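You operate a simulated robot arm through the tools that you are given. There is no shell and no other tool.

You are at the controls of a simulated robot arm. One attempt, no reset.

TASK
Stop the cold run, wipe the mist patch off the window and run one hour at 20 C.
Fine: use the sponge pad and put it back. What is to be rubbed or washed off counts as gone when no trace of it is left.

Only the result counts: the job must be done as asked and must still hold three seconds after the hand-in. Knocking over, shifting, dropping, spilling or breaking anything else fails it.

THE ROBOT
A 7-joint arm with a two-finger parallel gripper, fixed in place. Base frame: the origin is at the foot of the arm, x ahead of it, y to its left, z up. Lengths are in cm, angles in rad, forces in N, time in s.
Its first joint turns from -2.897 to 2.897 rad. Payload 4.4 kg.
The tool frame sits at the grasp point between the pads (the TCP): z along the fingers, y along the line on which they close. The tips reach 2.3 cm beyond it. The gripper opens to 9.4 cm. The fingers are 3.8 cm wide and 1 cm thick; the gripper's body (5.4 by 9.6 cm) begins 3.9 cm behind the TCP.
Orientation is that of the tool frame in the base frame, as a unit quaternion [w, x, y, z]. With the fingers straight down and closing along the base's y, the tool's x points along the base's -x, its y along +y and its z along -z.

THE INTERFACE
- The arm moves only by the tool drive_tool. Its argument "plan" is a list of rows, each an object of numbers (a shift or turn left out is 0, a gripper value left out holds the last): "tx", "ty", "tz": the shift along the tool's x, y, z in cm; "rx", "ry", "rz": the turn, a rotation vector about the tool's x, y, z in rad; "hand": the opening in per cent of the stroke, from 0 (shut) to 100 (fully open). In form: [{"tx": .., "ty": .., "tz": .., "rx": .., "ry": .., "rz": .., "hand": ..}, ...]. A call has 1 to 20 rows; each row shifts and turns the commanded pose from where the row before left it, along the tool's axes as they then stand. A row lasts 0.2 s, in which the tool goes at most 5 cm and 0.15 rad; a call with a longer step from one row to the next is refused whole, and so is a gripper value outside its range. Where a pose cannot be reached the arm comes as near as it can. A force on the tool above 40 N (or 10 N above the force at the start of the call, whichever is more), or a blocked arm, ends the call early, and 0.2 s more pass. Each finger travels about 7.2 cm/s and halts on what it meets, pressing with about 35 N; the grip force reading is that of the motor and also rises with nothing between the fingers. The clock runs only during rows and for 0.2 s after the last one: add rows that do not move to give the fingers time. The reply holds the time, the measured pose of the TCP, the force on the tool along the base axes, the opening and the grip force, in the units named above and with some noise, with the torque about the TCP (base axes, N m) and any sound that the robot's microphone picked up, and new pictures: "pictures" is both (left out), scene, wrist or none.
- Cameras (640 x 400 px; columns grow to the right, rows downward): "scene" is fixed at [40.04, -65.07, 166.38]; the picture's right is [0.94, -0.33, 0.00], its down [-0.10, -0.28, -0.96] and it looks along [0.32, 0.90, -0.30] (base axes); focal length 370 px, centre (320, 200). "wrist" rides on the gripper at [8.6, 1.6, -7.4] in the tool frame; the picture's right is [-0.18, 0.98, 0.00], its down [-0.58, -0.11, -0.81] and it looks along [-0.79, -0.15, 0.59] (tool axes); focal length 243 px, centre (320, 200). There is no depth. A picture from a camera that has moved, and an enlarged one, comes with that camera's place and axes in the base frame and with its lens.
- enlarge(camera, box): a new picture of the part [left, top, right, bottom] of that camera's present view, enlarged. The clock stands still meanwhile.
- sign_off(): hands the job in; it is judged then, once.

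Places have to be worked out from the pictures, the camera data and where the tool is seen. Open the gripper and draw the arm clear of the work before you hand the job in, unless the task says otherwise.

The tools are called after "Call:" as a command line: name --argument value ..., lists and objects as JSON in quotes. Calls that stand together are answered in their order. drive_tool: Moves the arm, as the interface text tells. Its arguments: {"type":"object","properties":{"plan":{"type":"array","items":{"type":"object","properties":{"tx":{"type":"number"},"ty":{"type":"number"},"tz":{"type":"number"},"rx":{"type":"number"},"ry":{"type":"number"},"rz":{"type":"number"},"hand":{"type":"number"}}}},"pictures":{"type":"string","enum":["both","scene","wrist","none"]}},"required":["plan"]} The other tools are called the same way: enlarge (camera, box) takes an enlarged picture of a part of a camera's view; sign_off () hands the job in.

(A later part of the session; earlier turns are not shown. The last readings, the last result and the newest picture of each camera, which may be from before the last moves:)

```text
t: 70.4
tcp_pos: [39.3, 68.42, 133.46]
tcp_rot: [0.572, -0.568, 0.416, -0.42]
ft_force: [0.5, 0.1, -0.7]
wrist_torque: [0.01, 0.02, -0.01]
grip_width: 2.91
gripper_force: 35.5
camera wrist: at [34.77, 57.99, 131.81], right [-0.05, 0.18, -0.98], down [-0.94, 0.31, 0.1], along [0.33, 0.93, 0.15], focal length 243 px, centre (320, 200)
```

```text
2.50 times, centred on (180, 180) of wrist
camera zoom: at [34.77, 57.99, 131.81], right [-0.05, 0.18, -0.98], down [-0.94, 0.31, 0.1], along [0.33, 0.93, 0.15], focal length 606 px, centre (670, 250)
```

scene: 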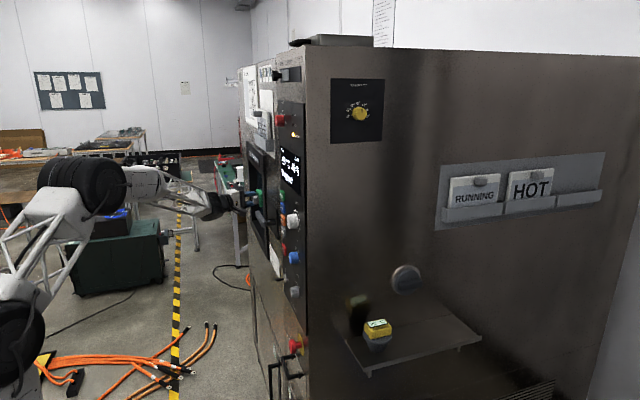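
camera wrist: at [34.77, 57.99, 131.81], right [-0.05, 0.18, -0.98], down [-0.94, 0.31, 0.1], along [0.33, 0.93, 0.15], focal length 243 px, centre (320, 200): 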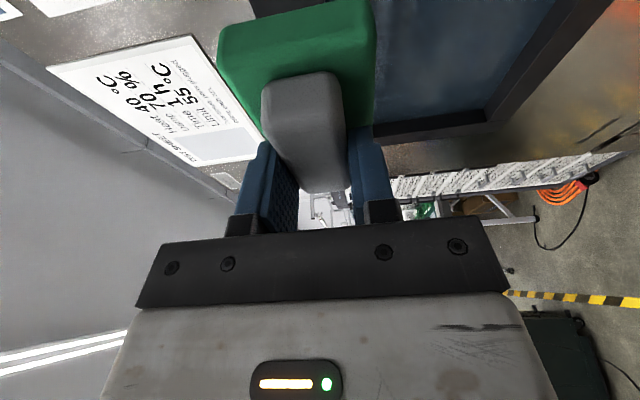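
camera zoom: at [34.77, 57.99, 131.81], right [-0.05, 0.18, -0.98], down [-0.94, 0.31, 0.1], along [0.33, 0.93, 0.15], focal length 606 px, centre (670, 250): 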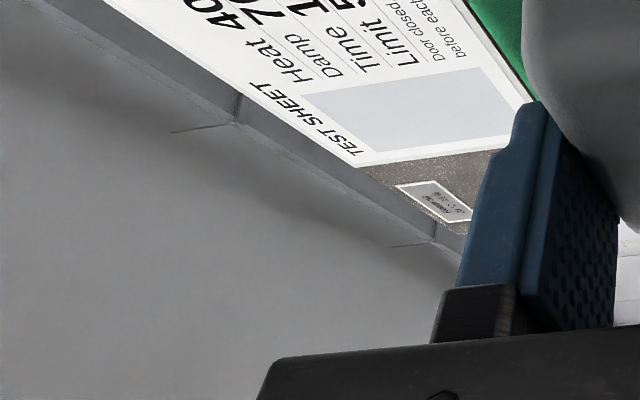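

A row was too long; I split it and retry.

Call:
drive_tool --plan '[{"tx": 4.4, "tz": -1.36, "ty": 1}, {"tx": 4.4, "tz": -1.36, "ty": 1}, {"ty": 3}, {"rx": -0.1364, "rz": 0.0422}, {"rx": -0.1364, "rz": 0.0422}, {"rx": -0.1364, "rz": 0.0422}, {"rx": -0.1364, "rz": 0.0422}, {"rx": -0.1364, "rz": 0.0422}, {"rx": -0.1364, "rz": 0.0422}, {"rx": -0.1364, "rz": 0.0422}, {"rx": -0.1364, "rz": 0.0422}, {"rx": -0.1364, "rz": 0.0422}, {"rx": -0.1364, "rz": 0.0422}, {"rx": -0.1364, "rz": 0.0422}, {}]' --pictures "both"

Call:
enlarge --camera "wrist" --box '[100, 100, 260, 260]'

```text
t: 73.6
tcp_pos: [39.31, 59.34, 128.13]
tcp_rot: [-0.107, 0.7, -0.698, -0.104]
ft_force: [-0.4, -0.1, -0.1]
wrist_torque: [0.0, 0.0, 0.01]
grip_width: 2.94
gripper_force: 35.3
camera wrist: at [37.8, 48.89, 132.98], right [-0.98, 0.17, 0.05], down [0.1, 0.32, 0.94], along [0.15, 0.93, -0.33], focal length 243 px, centre (320, 200)
```

scene: 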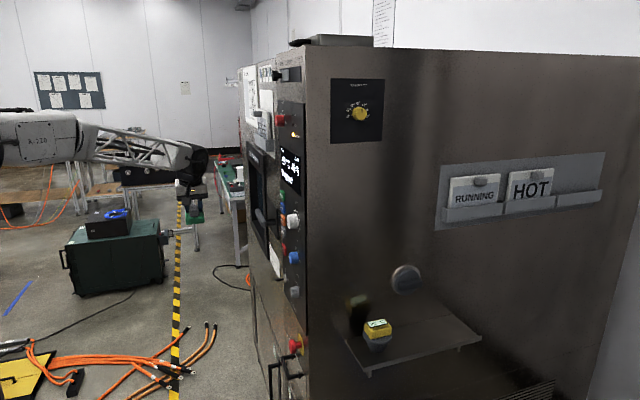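
wrist: 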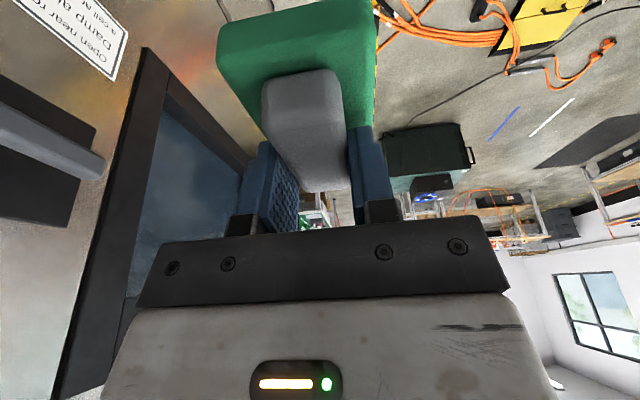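

```text
2.50 times, centred on (180, 180) of wrist
camera zoom: at [37.8, 48.89, 132.98], right [-0.98, 0.17, 0.05], down [0.1, 0.32, 0.94], along [0.15, 0.93, -0.33], focal length 606 px, centre (670, 250)
```

zoom: 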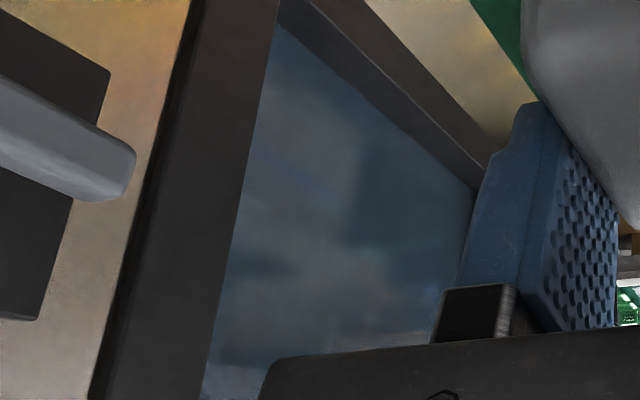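

The patch appears gone. A tighter zoom to check for traces.

Call:
enlarge --camera "wrist" --box '[145, 120, 235, 240]'

Call:
enlarge --camera "wrist" --box '[150, 170, 210, 230]'

```text
3.33 times, centred on (190, 180) of wrist
camera zoom: at [37.8, 48.89, 132.98], right [-0.98, 0.17, 0.05], down [0.1, 0.32, 0.94], along [0.15, 0.93, -0.33], focal length 809 px, centre (753, 267)
```

zoom: 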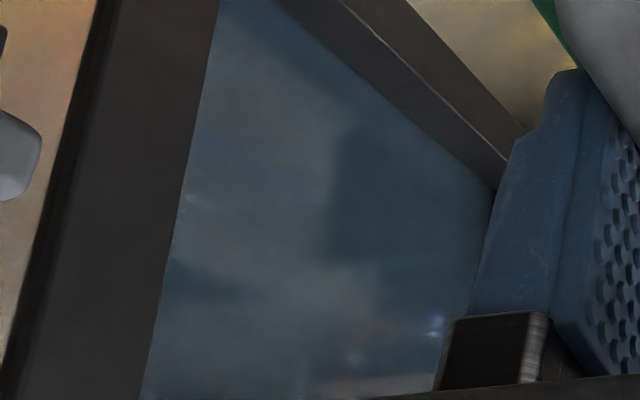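

```text
6.67 times, centred on (180, 200) of wrist
camera zoom: at [37.8, 48.89, 132.98], right [-0.98, 0.17, 0.05], down [0.1, 0.32, 0.94], along [0.15, 0.93, -0.33], focal length 1618 px, centre (1253, 200)
```

zoom: 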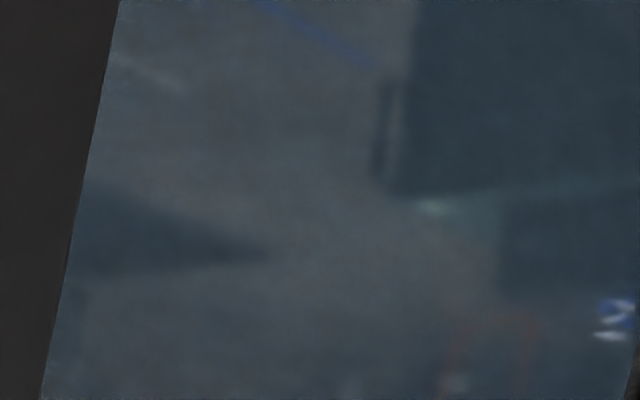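

Call:
enlarge --camera "wrist" --box '[175, 185, 245, 245]'

```text
6.67 times, centred on (210, 215) of wrist
camera zoom: at [37.8, 48.89, 132.98], right [-0.98, 0.17, 0.05], down [0.1, 0.32, 0.94], along [0.15, 0.93, -0.33], focal length 1618 px, centre (1053, 100)
```

zoom: 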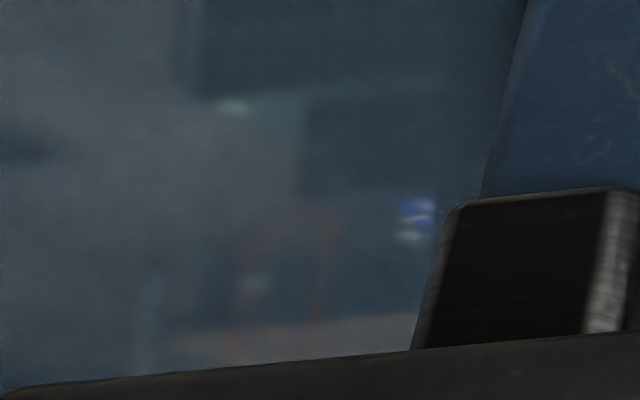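

Only reflections remain. I raise the hand to see the upper part of the patch area also.

Call:
drive_tool --plan '[{"tx": -1.48, "tz": -4.7}, {"tx": -1.48, "tz": -4.7}, {"tx": -0.7, "tz": -2.3}, {}]' --pictures "wrist"

Call:
enlarge --camera "wrist" --box '[130, 80, 260, 240]'

```text
t: 74.6
tcp_pos: [39.29, 59.37, 140.74]
tcp_rot: [-0.106, 0.701, -0.698, -0.104]
ft_force: [-0.3, -0.3, -0.4]
wrist_torque: [0.0, -0.01, -0.02]
grip_width: 2.91
gripper_force: 35.2
camera wrist: at [37.71, 48.98, 145.4], right [-0.98, 0.17, 0.05], down [0.1, 0.32, 0.94], along [0.15, 0.93, -0.33], focal length 243 px, centre (320, 200)
```

wrist: 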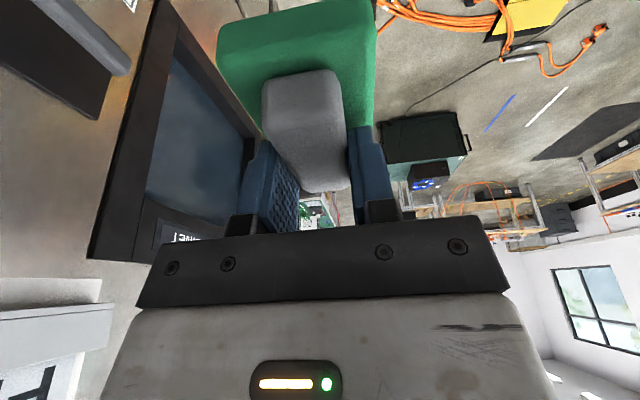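

```text
2.50 times, centred on (195, 160) of wrist
camera zoom: at [37.71, 48.98, 145.4], right [-0.98, 0.17, 0.05], down [0.1, 0.32, 0.94], along [0.15, 0.93, -0.33], focal length 606 px, centre (632, 300)
```

zoom: 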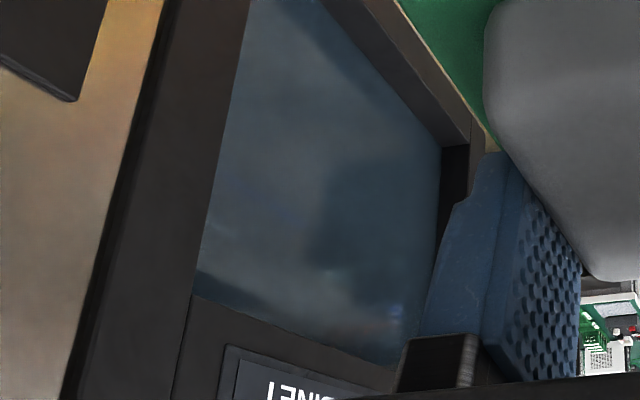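

Call:
enlarge --camera "wrist" --box '[155, 110, 235, 190]'

Call:
enlarge --camera "wrist" --box '[185, 130, 235, 180]'

```text
5.00 times, centred on (195, 150) of wrist
camera zoom: at [37.71, 48.98, 145.4], right [-0.98, 0.17, 0.05], down [0.1, 0.32, 0.94], along [0.15, 0.93, -0.33], focal length 1213 px, centre (945, 450)
```

zoom: 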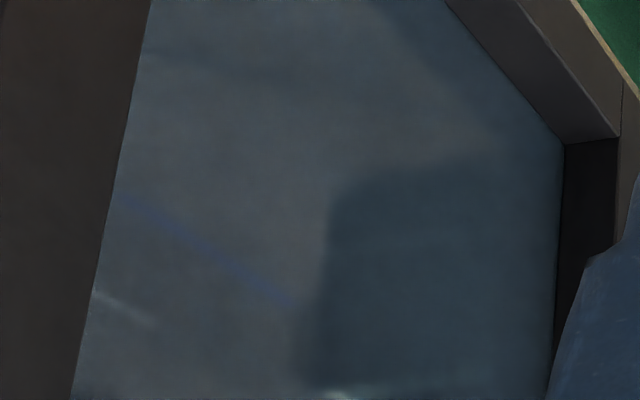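

```text
8.00 times, centred on (210, 155) of wrist
camera zoom: at [37.71, 48.98, 145.4], right [-0.98, 0.17, 0.05], down [0.1, 0.32, 0.94], along [0.15, 0.93, -0.33], focal length 1941 px, centre (1200, 560)
```

zoom: 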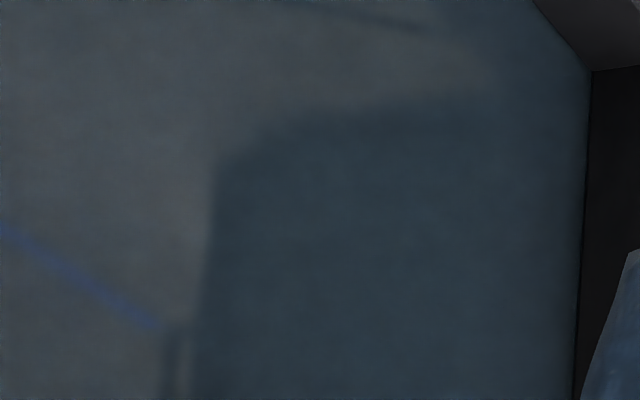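

The pane is clean. I carry the pad back: to the right in front of the cabinet first.

Call:
drive_tool --plan '[{"tx": 4.45, "tz": -1.38}, {"tx": 4.45, "tz": -1.38}, {"tx": 4.45, "tz": -1.38}, {"tx": 4.45, "tz": -1.38}, {"tx": 4.45, "tz": -1.38}, {"tx": 4.45, "tz": -1.38}, {"tx": 4.45, "tz": -1.38}, {"tx": 4.45, "tz": -1.38}, {"tx": 4.45, "tz": -1.38}, {"tx": 4.45, "tz": -1.38}, {"tx": 4.45, "tz": -1.38}, {"tx": 4.45, "tz": -1.38}, {"tx": 4.45, "tz": -1.38}, {"tx": 4.45, "tz": -1.38}, {"tx": 4.45, "tz": -1.38}, {}]' --pictures "none"

Call:
drive_tool --plan '[{"ty": -4.7}, {"ty": -4.7}, {"ty": -4.7}, {"ty": -4.7}, {"ty": -4.7}, {"ty": -4.7}, {"ty": -4.7}, {"ty": -4.7}, {"ty": -4.7}, {"ty": -4.7}, {"ty": -4.7}, {"ty": -4.7}, {"ty": -4.7}, {"ty": -4.7}, {}]' --pictures "both"

```text
t: 78.0
tcp_pos: [39.79, -10.72, 140.53]
tcp_rot: [-0.106, 0.701, -0.697, -0.105]
ft_force: [-0.7, 0.5, -1.2]
wrist_torque: [0.03, 0.01, -0.01]
grip_width: 2.92
gripper_force: 35.6
```

```text
t: 81.2
tcp_pos: [105.51, -10.26, 141.11]
tcp_rot: [-0.107, 0.701, -0.697, -0.103]
ft_force: [0.1, 0.0, -1.7]
wrist_torque: [0.01, 0.03, 0.0]
grip_width: 2.88
gripper_force: 34.9
camera wrist: at [103.9, -20.75, 145.75], right [-0.98, 0.17, 0.05], down [0.1, 0.32, 0.94], along [0.15, 0.93, -0.33], focal length 243 px, centre (320, 200)
```

scene: 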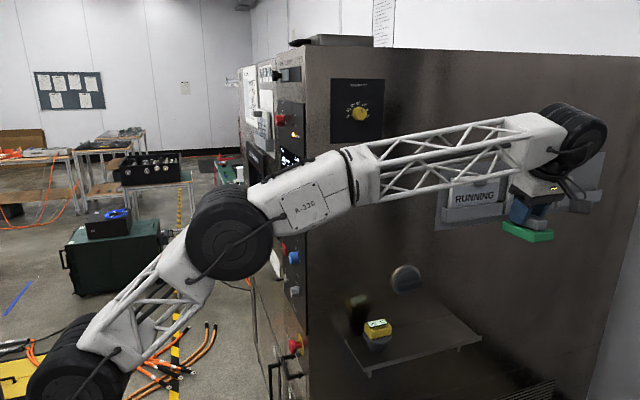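
wrist: 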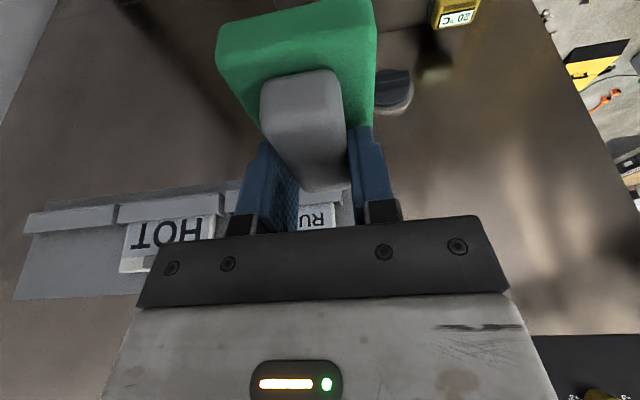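

Lower beside the shelf then move in over it, to the same line I lifted along.

Call:
drive_tool --plan '[{"tx": 1.4, "tz": 4.5, "ty": -0.9}, {"tx": 1.4, "tz": 4.5, "ty": -0.9}, {"tx": 1.4, "tz": 4.5}, {"tx": 1.4, "tz": 4.5}, {"tx": 1.4, "tz": 4.5}, {"tx": -4.08, "tz": 1.26}, {"tx": -4.08, "tz": 1.26}, {"tx": -4.08, "tz": 1.26}, {"tx": -4.08, "tz": 1.26}, {}]' --pictures "both"

```text
t: 83.4
tcp_pos: [107.14, 6.84, 117.46]
tcp_rot: [-0.107, 0.701, -0.697, -0.104]
ft_force: [0.2, -0.5, -1.3]
wrist_torque: [0.0, -0.01, -0.01]
grip_width: 2.95
gripper_force: 35.3
camera wrist: at [105.58, -3.61, 122.14], right [-0.98, 0.17, 0.05], down [0.1, 0.32, 0.94], along [0.15, 0.93, -0.33], focal length 243 px, centre (320, 200)
```

scene: 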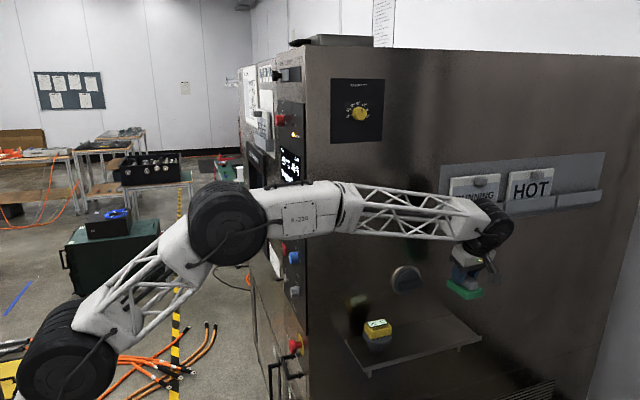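
wrist: 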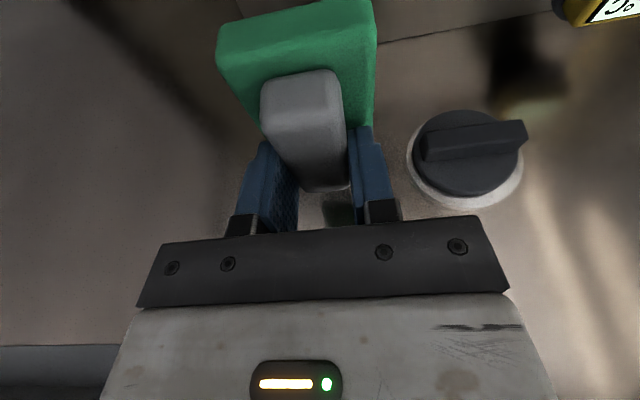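

Same place as after lifting. I descend 16 cm along the tool axis then feel for the shelf.

Call:
drive_tool --plan '[{"tz": 4.2, "ty": -0.2}, {"tz": 4.2}, {"tz": 4}, {"tz": 2.5}, {"tz": 1.2}, {}]' --pictures "none"

Call:
drive_tool --plan '[{"tz": 0.3}, {"tz": 0.2}, {"tz": 0.2}, {"tz": 0.2}, {"tz": 0.15}, {}]' --pictures "both"

```text
t: 84.8
tcp_pos: [107.62, 11.53, 102.14]
tcp_rot: [-0.108, 0.701, -0.697, -0.103]
ft_force: [-0.6, 0.2, -0.9]
wrist_torque: [-0.01, -0.01, 0.04]
grip_width: 2.9
gripper_force: 35.2
```

```text
t: 86.2
tcp_pos: [107.48, 11.87, 101.1]
tcp_rot: [-0.107, 0.701, -0.697, -0.103]
ft_force: [-0.5, -0.7, -0.6]
wrist_torque: [0.01, -0.01, 0.03]
grip_width: 2.91
gripper_force: 35.9
camera wrist: at [105.96, 1.49, 105.75], right [-0.98, 0.17, 0.05], down [0.1, 0.32, 0.94], along [0.15, 0.93, -0.33], focal length 243 px, centre (320, 200)
```

scene: 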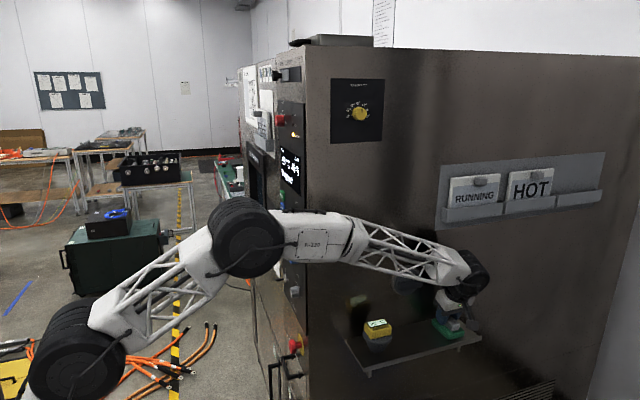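
wrist: 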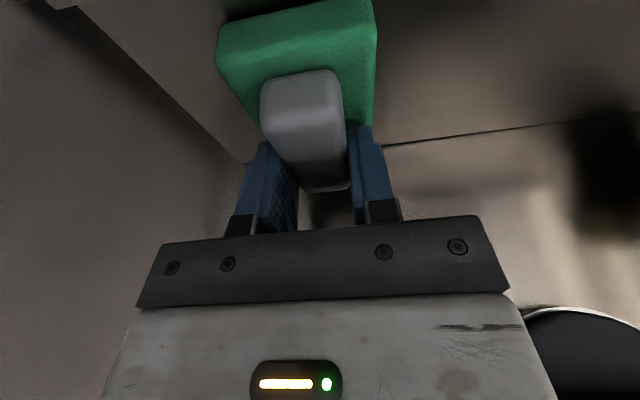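

Nearly there; I nudge y by +0.3 and lower in tiny steps until contact.

Call:
drive_tool --plan '[{"tx": -0.25, "tz": 0.08}, {"tz": 0.1}, {"tz": 0.1}, {}]' --pictures "none"

```text
t: 87.2
tcp_pos: [107.55, 12.2, 101.09]
tcp_rot: [-0.108, 0.702, -0.697, -0.103]
ft_force: [0.7, -1.4, 5.3]
wrist_torque: [0.17, 0.17, -0.02]
grip_width: 2.95
gripper_force: 34.6
```

Light contact with the shelf (5 N). I open the gripper gently and withdraw along the tool axis.

Call:
drive_tool --plan '[{"hand": 40}, {"hand": 64}, {}, {}]' --pictures "wrist"

Call:
drive_tool --plan '[{"tz": -0.5}, {"tz": -2}, {"tz": -4}, {"tz": -4.5}, {"tz": -4.5}, {}]' --pictures "both"

Call:
enlarge --camera "scene" --box '[330, 290, 490, 390]'

```text
t: 88.2
tcp_pos: [107.54, 12.16, 100.91]
tcp_rot: [-0.106, 0.702, -0.697, -0.104]
ft_force: [0.3, 0.6, 3.6]
wrist_torque: [-0.02, 0.14, 0.03]
grip_width: 5.98
gripper_force: 0.1
camera wrist: at [105.95, 1.79, 105.63], right [-0.98, 0.17, 0.05], down [0.1, 0.32, 0.94], along [0.15, 0.93, -0.33], focal length 243 px, centre (320, 200)
```

wrist: 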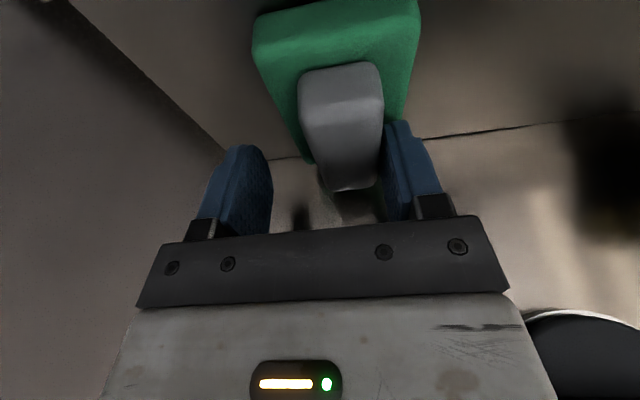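

```text
t: 89.6
tcp_pos: [107.45, 7.66, 115.76]
tcp_rot: [-0.105, 0.701, -0.698, -0.104]
ft_force: [0.1, -1.4, -0.7]
wrist_torque: [0.02, 0.04, 0.0]
grip_width: 6.0
gripper_force: 0.0
camera wrist: at [105.79, -2.73, 120.44], right [-0.98, 0.17, 0.05], down [0.1, 0.32, 0.94], along [0.15, 0.93, -0.33], focal length 243 px, centre (320, 200)
```

scene: 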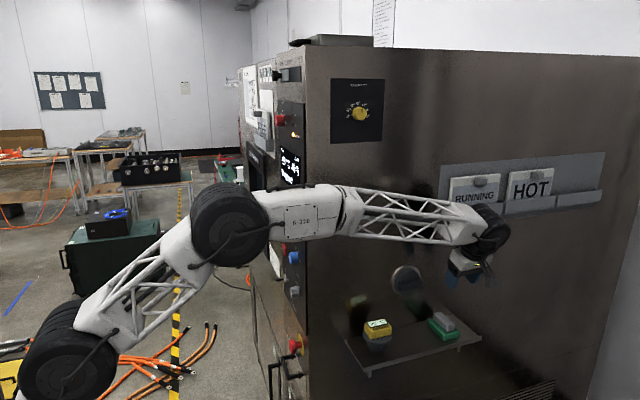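
wrist: 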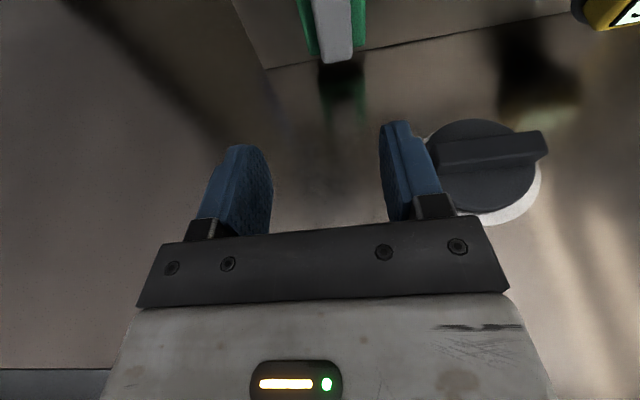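

```text
4.00 times, centred on (410, 340) of scene
camera zoom: at [40.04, -65.07, 166.38], right [0.94, -0.33, 0.0], down [-0.1, -0.28, -0.96], along [0.32, 0.9, -0.3], focal length 1479 px, centre (-40, -360)
```

zoom: 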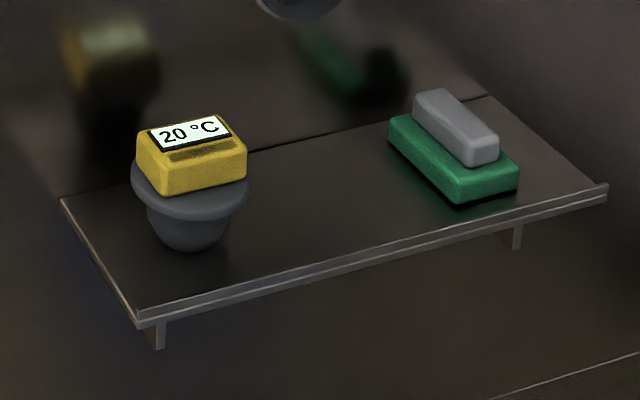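

The pad is back on the shelf, lying flat (within ~0.9 cm of its old place). I withdraw to free space and bring the hand back to its original yaw.

Call:
drive_tool --plan '[{"tx": 4.3, "tz": -1.33}, {"tx": 4.3, "tz": -1.33}, {"tx": 4.3, "tz": -1.33}, {"tx": 4.3, "tz": -1.33}, {"tx": -1.2, "tz": -4}, {"tx": -1.2, "tz": -4}, {"tx": -1.2, "tz": -4}, {"tx": -1.2, "tz": -4}, {"ty": 4.8}, {"ty": 4.8}, {"ty": 4.8}, {"ty": 4.8}, {"ty": 4.8}, {"ty": 4.8}, {"ty": 4.8}, {"ty": 4.8}, {"ty": 4.8}, {"ty": 4.8}, {"ty": 4.8}, {"ty": 4.8}]' --pictures "none"

Call:
drive_tool --plan '[{"ty": 4.8}, {"ty": 4.8}, {"ry": 0.15}, {"ry": 0.15}, {"rz": 0.1428}, {"rz": 0.1428}, {"rz": 0.1428}, {"rz": 0.1428}, {"rz": 0.1428}, {"rz": 0.1428}, {"rz": 0.1428}, {"rz": 0.1428}, {"rz": 0.1428}, {"rz": 0.1428}, {"rz": 0.1428}, {}]' --pictures "both"

```text
t: 93.8
tcp_pos: [49.86, -10.78, 131.79]
tcp_rot: [-0.107, 0.701, -0.697, -0.106]
ft_force: [-0.5, 0.3, 0.0]
wrist_torque: [0.0, -0.01, -0.01]
grip_width: 6.02
gripper_force: 0.1
```

```text
t: 97.2
tcp_pos: [40.3, -10.8, 132.09]
tcp_rot: [0.002, -0.002, 1.0, -0.001]
ft_force: [-0.2, -0.2, 0.1]
wrist_torque: [0.01, -0.01, -0.03]
grip_width: 6.05
gripper_force: 0.0
camera wrist: at [31.53, -9.14, 139.57], right [0.18, 0.98, 0.0], down [0.58, -0.11, 0.81], along [0.8, -0.15, -0.59], focal length 243 px, centre (320, 200)
```

scene: 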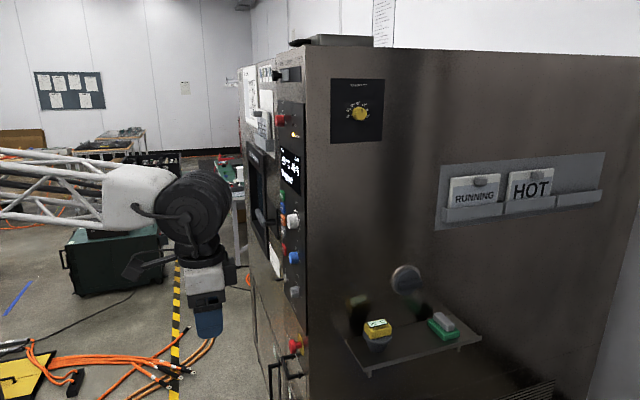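
wrist: 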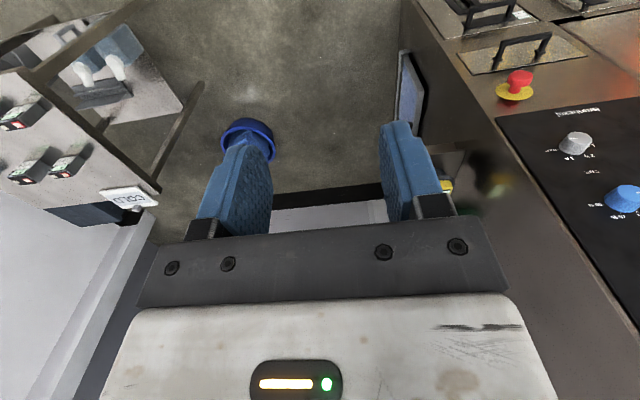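

I tilt the hand so the camera looks level, and move it in front of the knobs for a good look at the dials.

Call:
drive_tool --plan '[{"tz": -4}, {"tz": -4}, {"ry": -0.14}, {"ry": -0.14}, {"ry": -0.14}, {"ry": -0.14}, {"ry": -0.14}, {"ty": 4.9}, {"ty": 4.9}, {"ty": 4.9}, {"ty": 4.9}, {"ty": 4.9}, {"ty": 4.9}, {"ty": 4.9}, {"ty": 4.9}, {}]' --pictures "wrist"

Call:
enlarge --camera "wrist" --box '[220, 0, 440, 200]'

```text
t: 100.6
tcp_pos: [39.72, 28.49, 139.9]
tcp_rot: [0.345, -0.002, 0.938, 0.001]
ft_force: [-1.0, 1.1, -0.4]
wrist_torque: [0.0, -0.01, -0.01]
grip_width: 6.02
gripper_force: 0.0
camera wrist: at [28.32, 30.06, 140.03], right [0.13, 0.98, 0.12], down [-0.08, -0.11, 0.99], along [0.99, -0.14, 0.06], focal length 243 px, centre (320, 200)
```

wrist: 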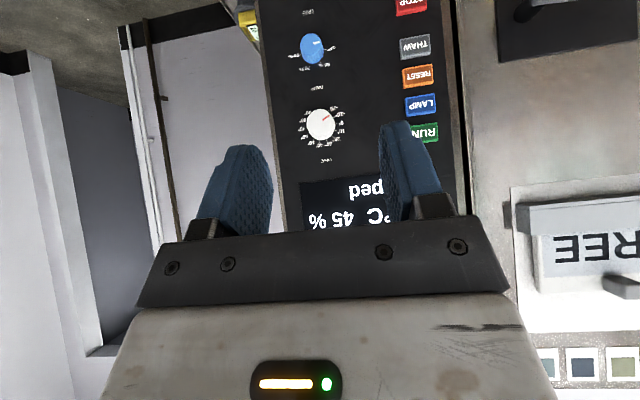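

```text
2.00 times, centred on (330, 100) of wrist
camera zoom: at [28.32, 30.06, 140.03], right [0.13, 0.98, 0.12], down [-0.08, -0.11, 0.99], along [0.99, -0.14, 0.06], focal length 485 px, centre (300, 400)
```

zoom: 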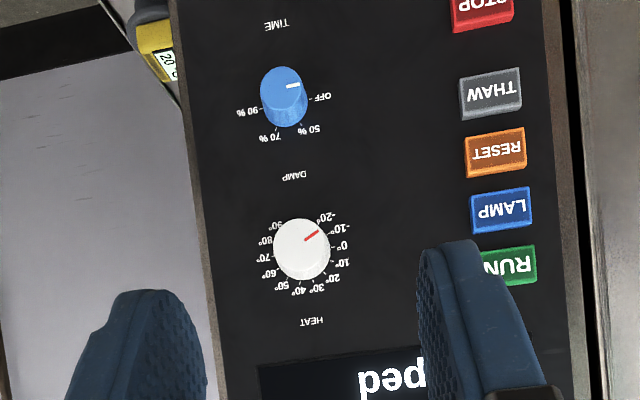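

Call:
enlarge --camera "wrist" --box '[280, 85, 370, 165]'

Call:
enlarge --camera "wrist" --box '[280, 5, 360, 85]'

```text
5.00 times, centred on (325, 125) of wrist
camera zoom: at [28.32, 30.06, 140.03], right [0.13, 0.98, 0.12], down [-0.08, -0.11, 0.99], along [0.99, -0.14, 0.06], focal length 1213 px, centre (295, 575)
```

zoom: 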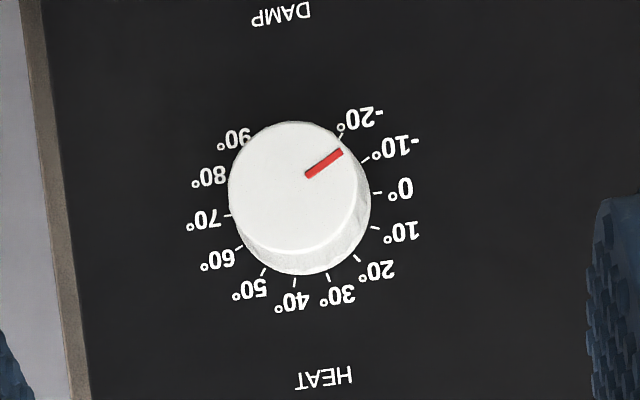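

```text
5.00 times, centred on (320, 45) of wrist
camera zoom: at [28.32, 30.06, 140.03], right [0.13, 0.98, 0.12], down [-0.08, -0.11, 0.99], along [0.99, -0.14, 0.06], focal length 1213 px, centre (320, 975)
```

zoom: 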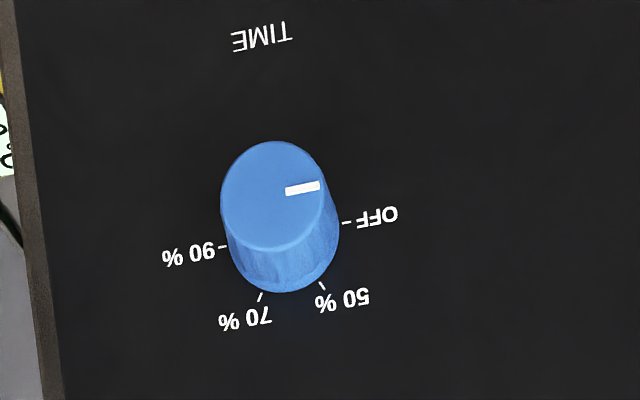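

The OFFSET knob points to 0, the HEAT knob at -10; ticks are ~27.3° per 10 °C, increasing clockwise. So I need about +82° (1.43 rad) clockwise. I set the hand forward, in front of the knob, pre-turned by -1.43 rad.

Call:
drive_tool --plan '[{"ry": -0.145}, {"ry": -0.145}, {"ry": -0.145}, {"ry": -0.145}, {"ry": -0.145}, {"ry": -0.145}, {"ty": -2.15, "tx": 4.4}, {"tx": 4.35}, {"tz": 3}, {"tz": 3}, {"rz": -0.143}, {"rz": -0.143}, {"rz": -0.143}, {"rz": -0.143}, {"rz": -0.143}, {"rz": -0.143}, {"rz": -0.143}, {"rz": -0.143}, {"rz": -0.143}, {"rz": -0.143}]' --pictures "both"

Call:
enlarge --camera "wrist" --box '[220, 0, 480, 240]'

```text
t: 104.8
tcp_pos: [46.01, 26.19, 131.39]
tcp_rot: [0.536, -0.464, 0.531, -0.464]
ft_force: [0.1, 1.0, 0.5]
wrist_torque: [-0.05, 0.02, 0.02]
grip_width: 6.03
gripper_force: 0.1
camera wrist: at [38.66, 17.91, 128.6], right [0.0, 0.32, -0.95], down [-0.81, 0.56, 0.18], along [0.59, 0.77, 0.26], focal length 243 px, centre (320, 200)
```

scene: 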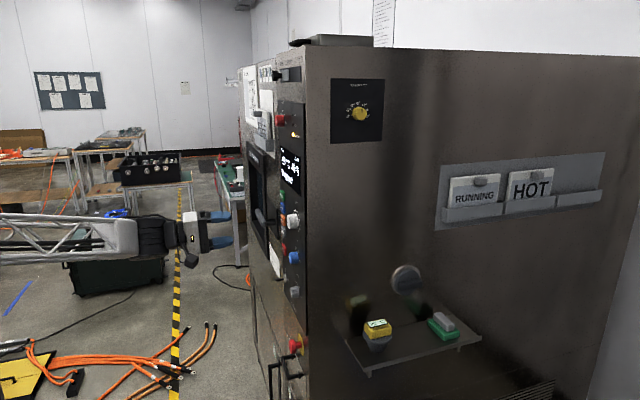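
wrist: 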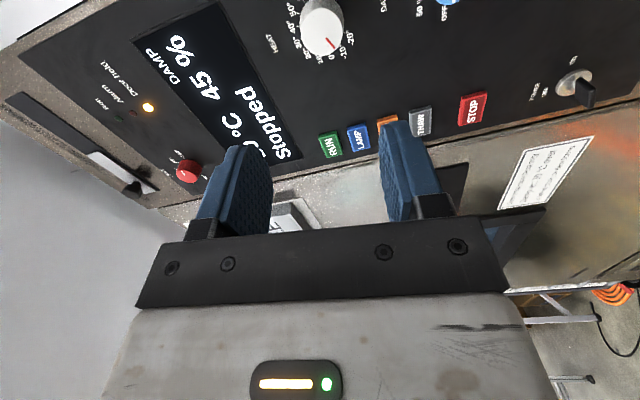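

```text
1.67 times, centred on (350, 120) of wrist
camera zoom: at [38.66, 17.91, 128.6], right [0.0, 0.32, -0.95], down [-0.81, 0.56, 0.18], along [0.59, 0.77, 0.26], focal length 404 px, centre (270, 333)
```

zoom: 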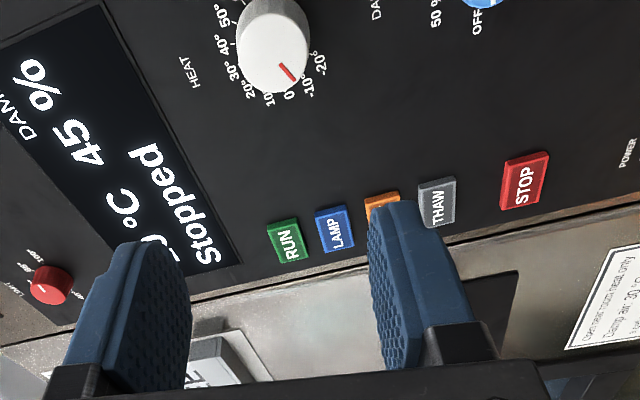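

Aligned with the knob's axis (≈26.1, 131.3). I advance to around the knob.

Call:
drive_tool --plan '[{"tz": 4.5}, {"tz": 4.5}, {"tz": 3}, {}]' --pictures "both"

Call:
enlarge --camera "scene" --box '[230, 170, 330, 270]'

```text
t: 105.8
tcp_pos: [58.17, 26.31, 131.57]
tcp_rot: [0.536, -0.463, 0.532, -0.463]
ft_force: [-0.8, -0.4, 0.5]
wrist_torque: [-0.01, -0.01, 0.03]
grip_width: 6.01
gripper_force: 0.1
camera wrist: at [50.73, 18.01, 128.8], right [0.0, 0.32, -0.95], down [-0.81, 0.56, 0.19], along [0.59, 0.77, 0.26], focal length 243 px, centre (320, 200)
```

scene: 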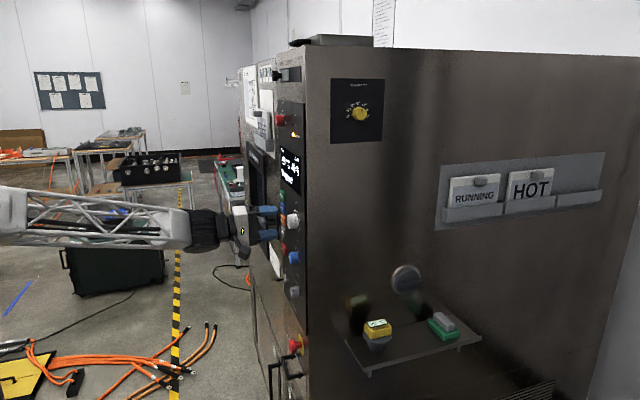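
wrist: 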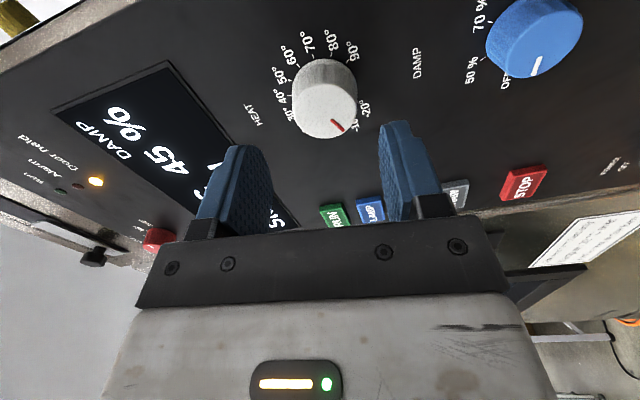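

```text
4.00 times, centred on (280, 220) of scene
camera zoom: at [40.04, -65.07, 166.38], right [0.94, -0.33, 0.0], down [-0.1, -0.28, -0.96], along [0.32, 0.9, -0.3], focal length 1479 px, centre (480, 120)
```

zoom: 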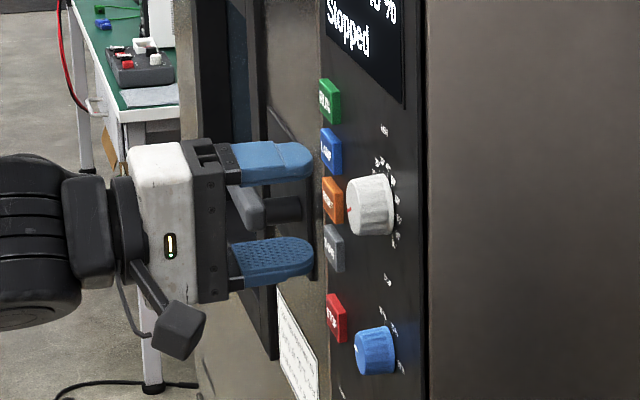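

Well aligned. Advance 4 cm further.

Call:
drive_tool --plan '[{"tz": 2}, {"tz": 1.5}, {"tz": 0.5}, {}]' --pictures "wrist"

Call:
enlarge --camera "scene" --box '[230, 170, 330, 270]'

```text
t: 106.8
tcp_pos: [62.12, 26.29, 131.37]
tcp_rot: [0.536, -0.463, 0.531, -0.464]
ft_force: [0.1, 0.4, -0.3]
wrist_torque: [-0.01, 0.02, 0.0]
grip_width: 6.04
gripper_force: 0.1
camera wrist: at [54.74, 18.03, 128.74], right [0.0, 0.32, -0.95], down [-0.81, 0.56, 0.19], along [0.59, 0.77, 0.26], focal length 243 px, centre (320, 200)
```

wrist: 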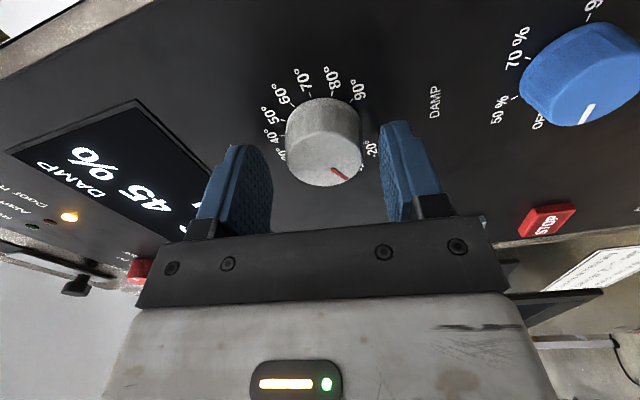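

```text
4.00 times, centred on (280, 220) of scene
camera zoom: at [40.04, -65.07, 166.38], right [0.94, -0.33, 0.0], down [-0.1, -0.28, -0.96], along [0.32, 0.9, -0.3], focal length 1479 px, centre (480, 120)
```

zoom: 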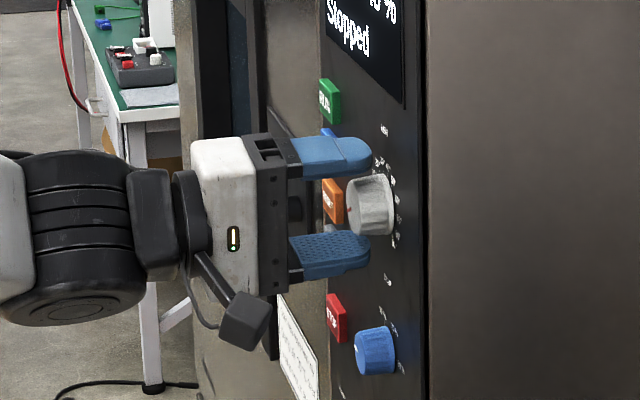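

Tips now overlap the knob by more than half; a bit further, then close on it.

Call:
drive_tool --plan '[{"tz": 0.4}, {"tz": 0.3}, {}, {"hand": 0}, {}, {}, {}, {}]' --pictures "wrist"

Call:
enlarge --camera "wrist" --box '[230, 40, 410, 220]'

```text
t: 108.6
tcp_pos: [62.82, 26.44, 131.27]
tcp_rot: [0.535, -0.465, 0.532, -0.463]
ft_force: [-12.6, 2.2, -33.6]
wrist_torque: [0.1, 0.83, 0.13]
grip_width: 3.9
gripper_force: 45.1
camera wrist: at [55.39, 18.06, 128.52], right [0.0, 0.32, -0.95], down [-0.81, 0.56, 0.19], along [0.59, 0.77, 0.26], focal length 243 px, centre (320, 200)
```

wrist: 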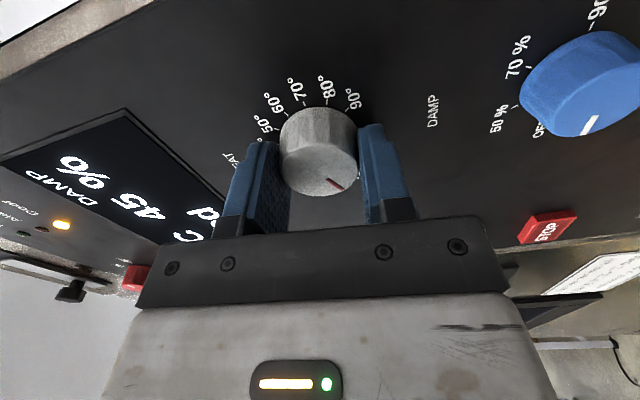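

```text
2.22 times, centred on (320, 130) of wrist
camera zoom: at [55.39, 18.06, 128.52], right [0.0, 0.32, -0.95], down [-0.81, 0.56, 0.19], along [0.59, 0.77, 0.26], focal length 539 px, centre (320, 356)
```

zoom: 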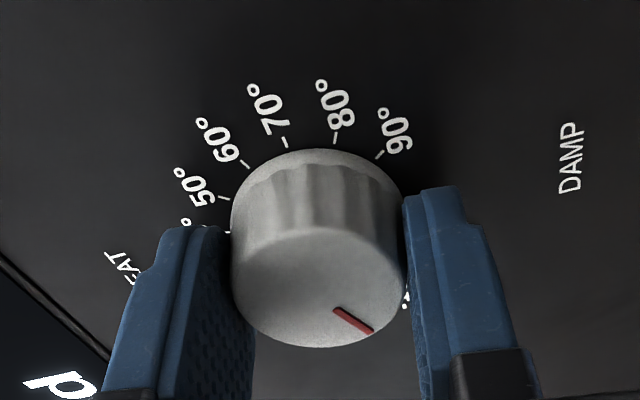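

Gripped at 3.9 cm, but a -34 N sideways load shows the knob is a little lower than the hand's centre. I shift the hand down slightly to relieve it.

Call:
drive_tool --plan '[{"ty": 0.1}, {"ty": 0.1}, {}]' --pictures "none"

```text
t: 109.4
tcp_pos: [62.65, 26.51, 131.25]
tcp_rot: [0.536, -0.464, 0.531, -0.464]
ft_force: [2.6, 17.8, -23.2]
wrist_torque: [0.02, 0.55, 0.69]
grip_width: 3.91
gripper_force: 44.5
```

Call:
drive_tool --plan '[{"ty": 0.12, "tx": -0.1}, {}]' --pictures "none"

```text
t: 110.0
tcp_pos: [62.86, 26.34, 131.18]
tcp_rot: [0.537, -0.463, 0.532, -0.464]
ft_force: [11.1, -3.3, -10.6]
wrist_torque: [0.0, 0.36, -0.36]
grip_width: 3.87
gripper_force: 45.0
```

Call:
drive_tool --plan '[{"ty": 0.08}, {"rz": 0.1}, {"rz": 0.1}, {}]' --pictures "wrist"

Call:
enlarge --camera "wrist" --box '[230, 40, 410, 220]'

```text
t: 111.0
tcp_pos: [62.77, 26.48, 131.14]
tcp_rot: [0.581, -0.407, 0.575, -0.408]
ft_force: [20.6, -22.4, 16.5]
wrist_torque: [-0.07, -0.1, -0.51]
grip_width: 3.87
gripper_force: 45.1
camera wrist: at [55.39, 18.81, 126.87], right [0.0, 0.5, -0.86], down [-0.81, 0.51, 0.29], along [0.59, 0.7, 0.41], focal length 243 px, centre (320, 200)
```

wrist: 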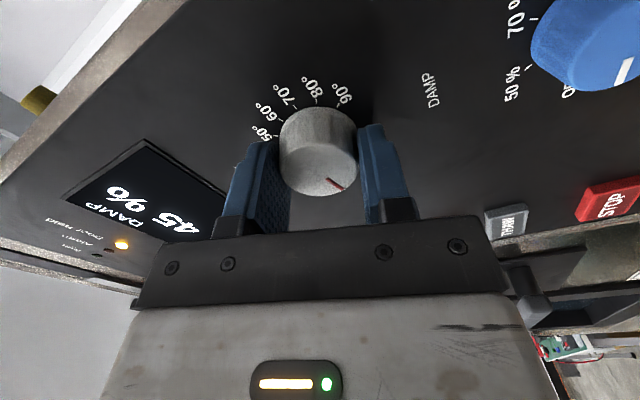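

```text
2.22 times, centred on (320, 130) of wrist
camera zoom: at [55.39, 18.81, 126.87], right [0.0, 0.5, -0.86], down [-0.81, 0.51, 0.29], along [0.59, 0.7, 0.41], focal length 539 px, centre (320, 356)
```

zoom: 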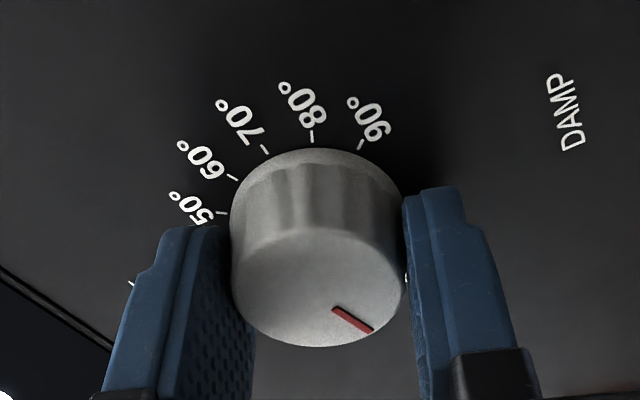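

The knob turns with the hand. I relieve the side load and continue turning.

Call:
drive_tool --plan '[{"tx": 0.07, "ty": -0.1, "tz": 0.08}, {"rz": 0.1}, {"rz": 0.1}, {"rz": 0.1}, {}]' --pictures "none"

```text
t: 112.2
tcp_pos: [62.76, 26.3, 131.22]
tcp_rot: [0.636, -0.317, 0.629, -0.317]
ft_force: [-14.3, 10.8, 32.6]
wrist_torque: [-0.05, -0.95, 0.82]
grip_width: 3.91
gripper_force: 45.5
```

Call:
drive_tool --plan '[{"tx": -0.09, "ty": -0.06, "tz": -0.04}, {}]' --pictures "none"

```text
t: 112.8
tcp_pos: [62.82, 26.29, 131.33]
tcp_rot: [0.634, -0.318, 0.63, -0.316]
ft_force: [-13.2, 3.3, 32.9]
wrist_torque: [-0.05, -0.61, -0.12]
grip_width: 3.88
gripper_force: 45.3
```

Call:
drive_tool --plan '[{"tx": -0.09, "ty": -0.12}, {}]' --pictures "wrist"

```text
t: 113.4
tcp_pos: [62.78, 26.43, 131.22]
tcp_rot: [0.634, -0.319, 0.63, -0.317]
ft_force: [-15.9, -11.5, 16.1]
wrist_torque: [-0.05, -0.24, -0.49]
grip_width: 3.89
gripper_force: 45.6
camera wrist: at [55.38, 20.4, 124.93], right [0.0, 0.73, -0.68], down [-0.81, 0.4, 0.43], along [0.59, 0.55, 0.59], focal length 243 px, centre (320, 200)
```

wrist: 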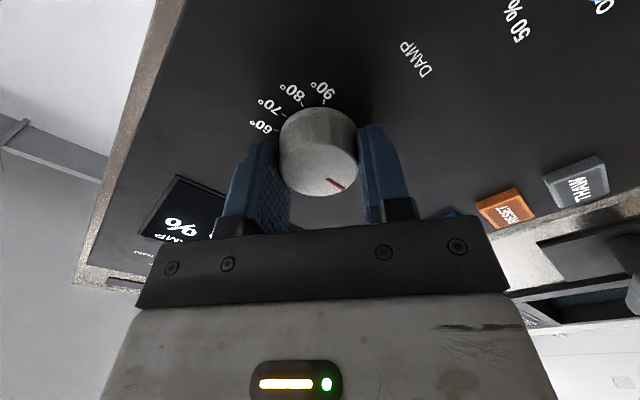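

Loads acceptable. Continue turning in small batches.

Call:
drive_tool --plan '[{"rz": 0.1}, {"rz": 0.1}, {"rz": 0.1}, {}]' --pictures "none"

```text
t: 114.4
tcp_pos: [62.81, 26.34, 131.53]
tcp_rot: [0.675, -0.221, 0.67, -0.217]
ft_force: [-9.2, -32.4, 10.7]
wrist_torque: [-0.07, -0.99, -0.39]
grip_width: 3.85
gripper_force: 45.1
```

Call:
drive_tool --plan '[{"tx": 0.05, "ty": -0.15}, {}]' --pictures "none"

```text
t: 115.0
tcp_pos: [62.75, 26.39, 131.3]
tcp_rot: [0.675, -0.222, 0.67, -0.217]
ft_force: [2.1, 5.5, 16.6]
wrist_torque: [-0.01, -0.52, 0.42]
grip_width: 3.86
gripper_force: 44.8
```

Call:
drive_tool --plan '[{"tx": -0.06, "ty": -0.03}, {"rz": 0.1}, {"rz": 0.1}, {"rz": 0.1}, {}]' --pictures "wrist"

```text
t: 116.2
tcp_pos: [62.77, 26.34, 131.48]
tcp_rot: [0.699, -0.118, 0.696, -0.115]
ft_force: [0.1, 13.9, 11.3]
wrist_torque: [0.06, -0.52, 0.33]
grip_width: 3.83
gripper_force: 45.7
camera wrist: at [55.38, 25.02, 122.84], right [0.0, 0.99, -0.14], down [-0.81, 0.08, 0.58], along [0.59, 0.12, 0.8], focal length 243 px, centre (320, 200)
```

wrist: 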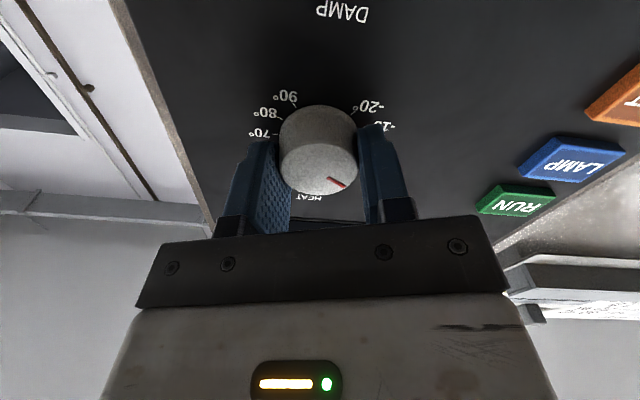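

Call:
drive_tool --plan '[{"ty": 0.08}, {"rz": 0.1}, {"rz": 0.1}, {"rz": 0.134}, {}]' --pictures "wrist"

Call:
enlarge --camera "wrist" --box '[230, 60, 410, 220]'

Call:
enlarge --camera "scene" --box '[260, 120, 320, 240]'

```text
t: 117.2
tcp_pos: [62.74, 26.19, 131.53]
tcp_rot: [0.709, -0.018, 0.705, -0.017]
ft_force: [-10.0, -15.7, -5.0]
wrist_torque: [-0.04, -0.08, -0.76]
grip_width: 3.88
gripper_force: 45.2
stopped in row 4: the force on the tool passed its limit at 44 N (the readings are from after the stop); the commanded pose is now the measured one
camera wrist: at [55.38, 27.45, 122.83], right [0.0, 0.99, 0.14], down [-0.81, -0.08, 0.58], along [0.59, -0.11, 0.8], focal length 243 px, centre (320, 200)
```

wrist: 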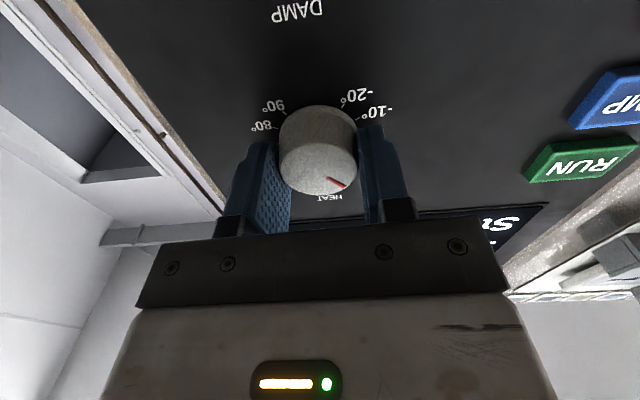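

```text
2.50 times, centred on (320, 140) of wrist
camera zoom: at [55.38, 27.45, 122.83], right [0.0, 0.99, 0.14], down [-0.81, -0.08, 0.58], along [0.59, -0.11, 0.8], focal length 606 px, centre (320, 350)
```

zoom: 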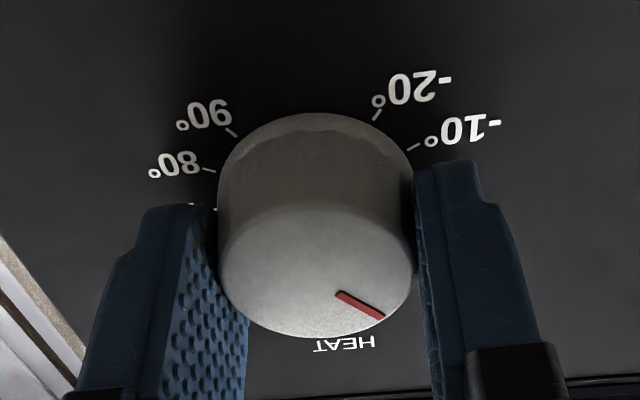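

```text
3.33 times, centred on (290, 180) of scene
camera zoom: at [40.04, -65.07, 166.38], right [0.94, -0.33, 0.0], down [-0.1, -0.28, -0.96], along [0.32, 0.9, -0.3], focal length 1233 px, centre (420, 267)
```

zoom: 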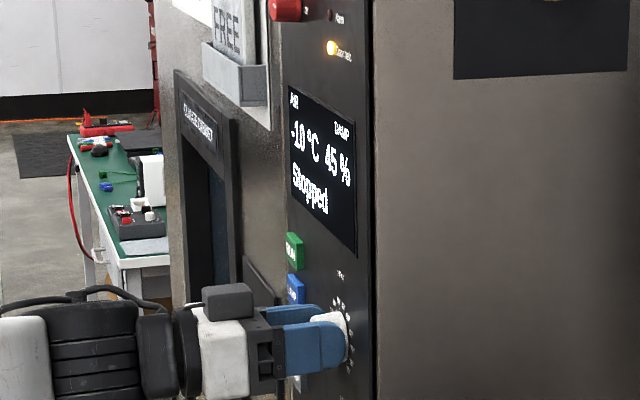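

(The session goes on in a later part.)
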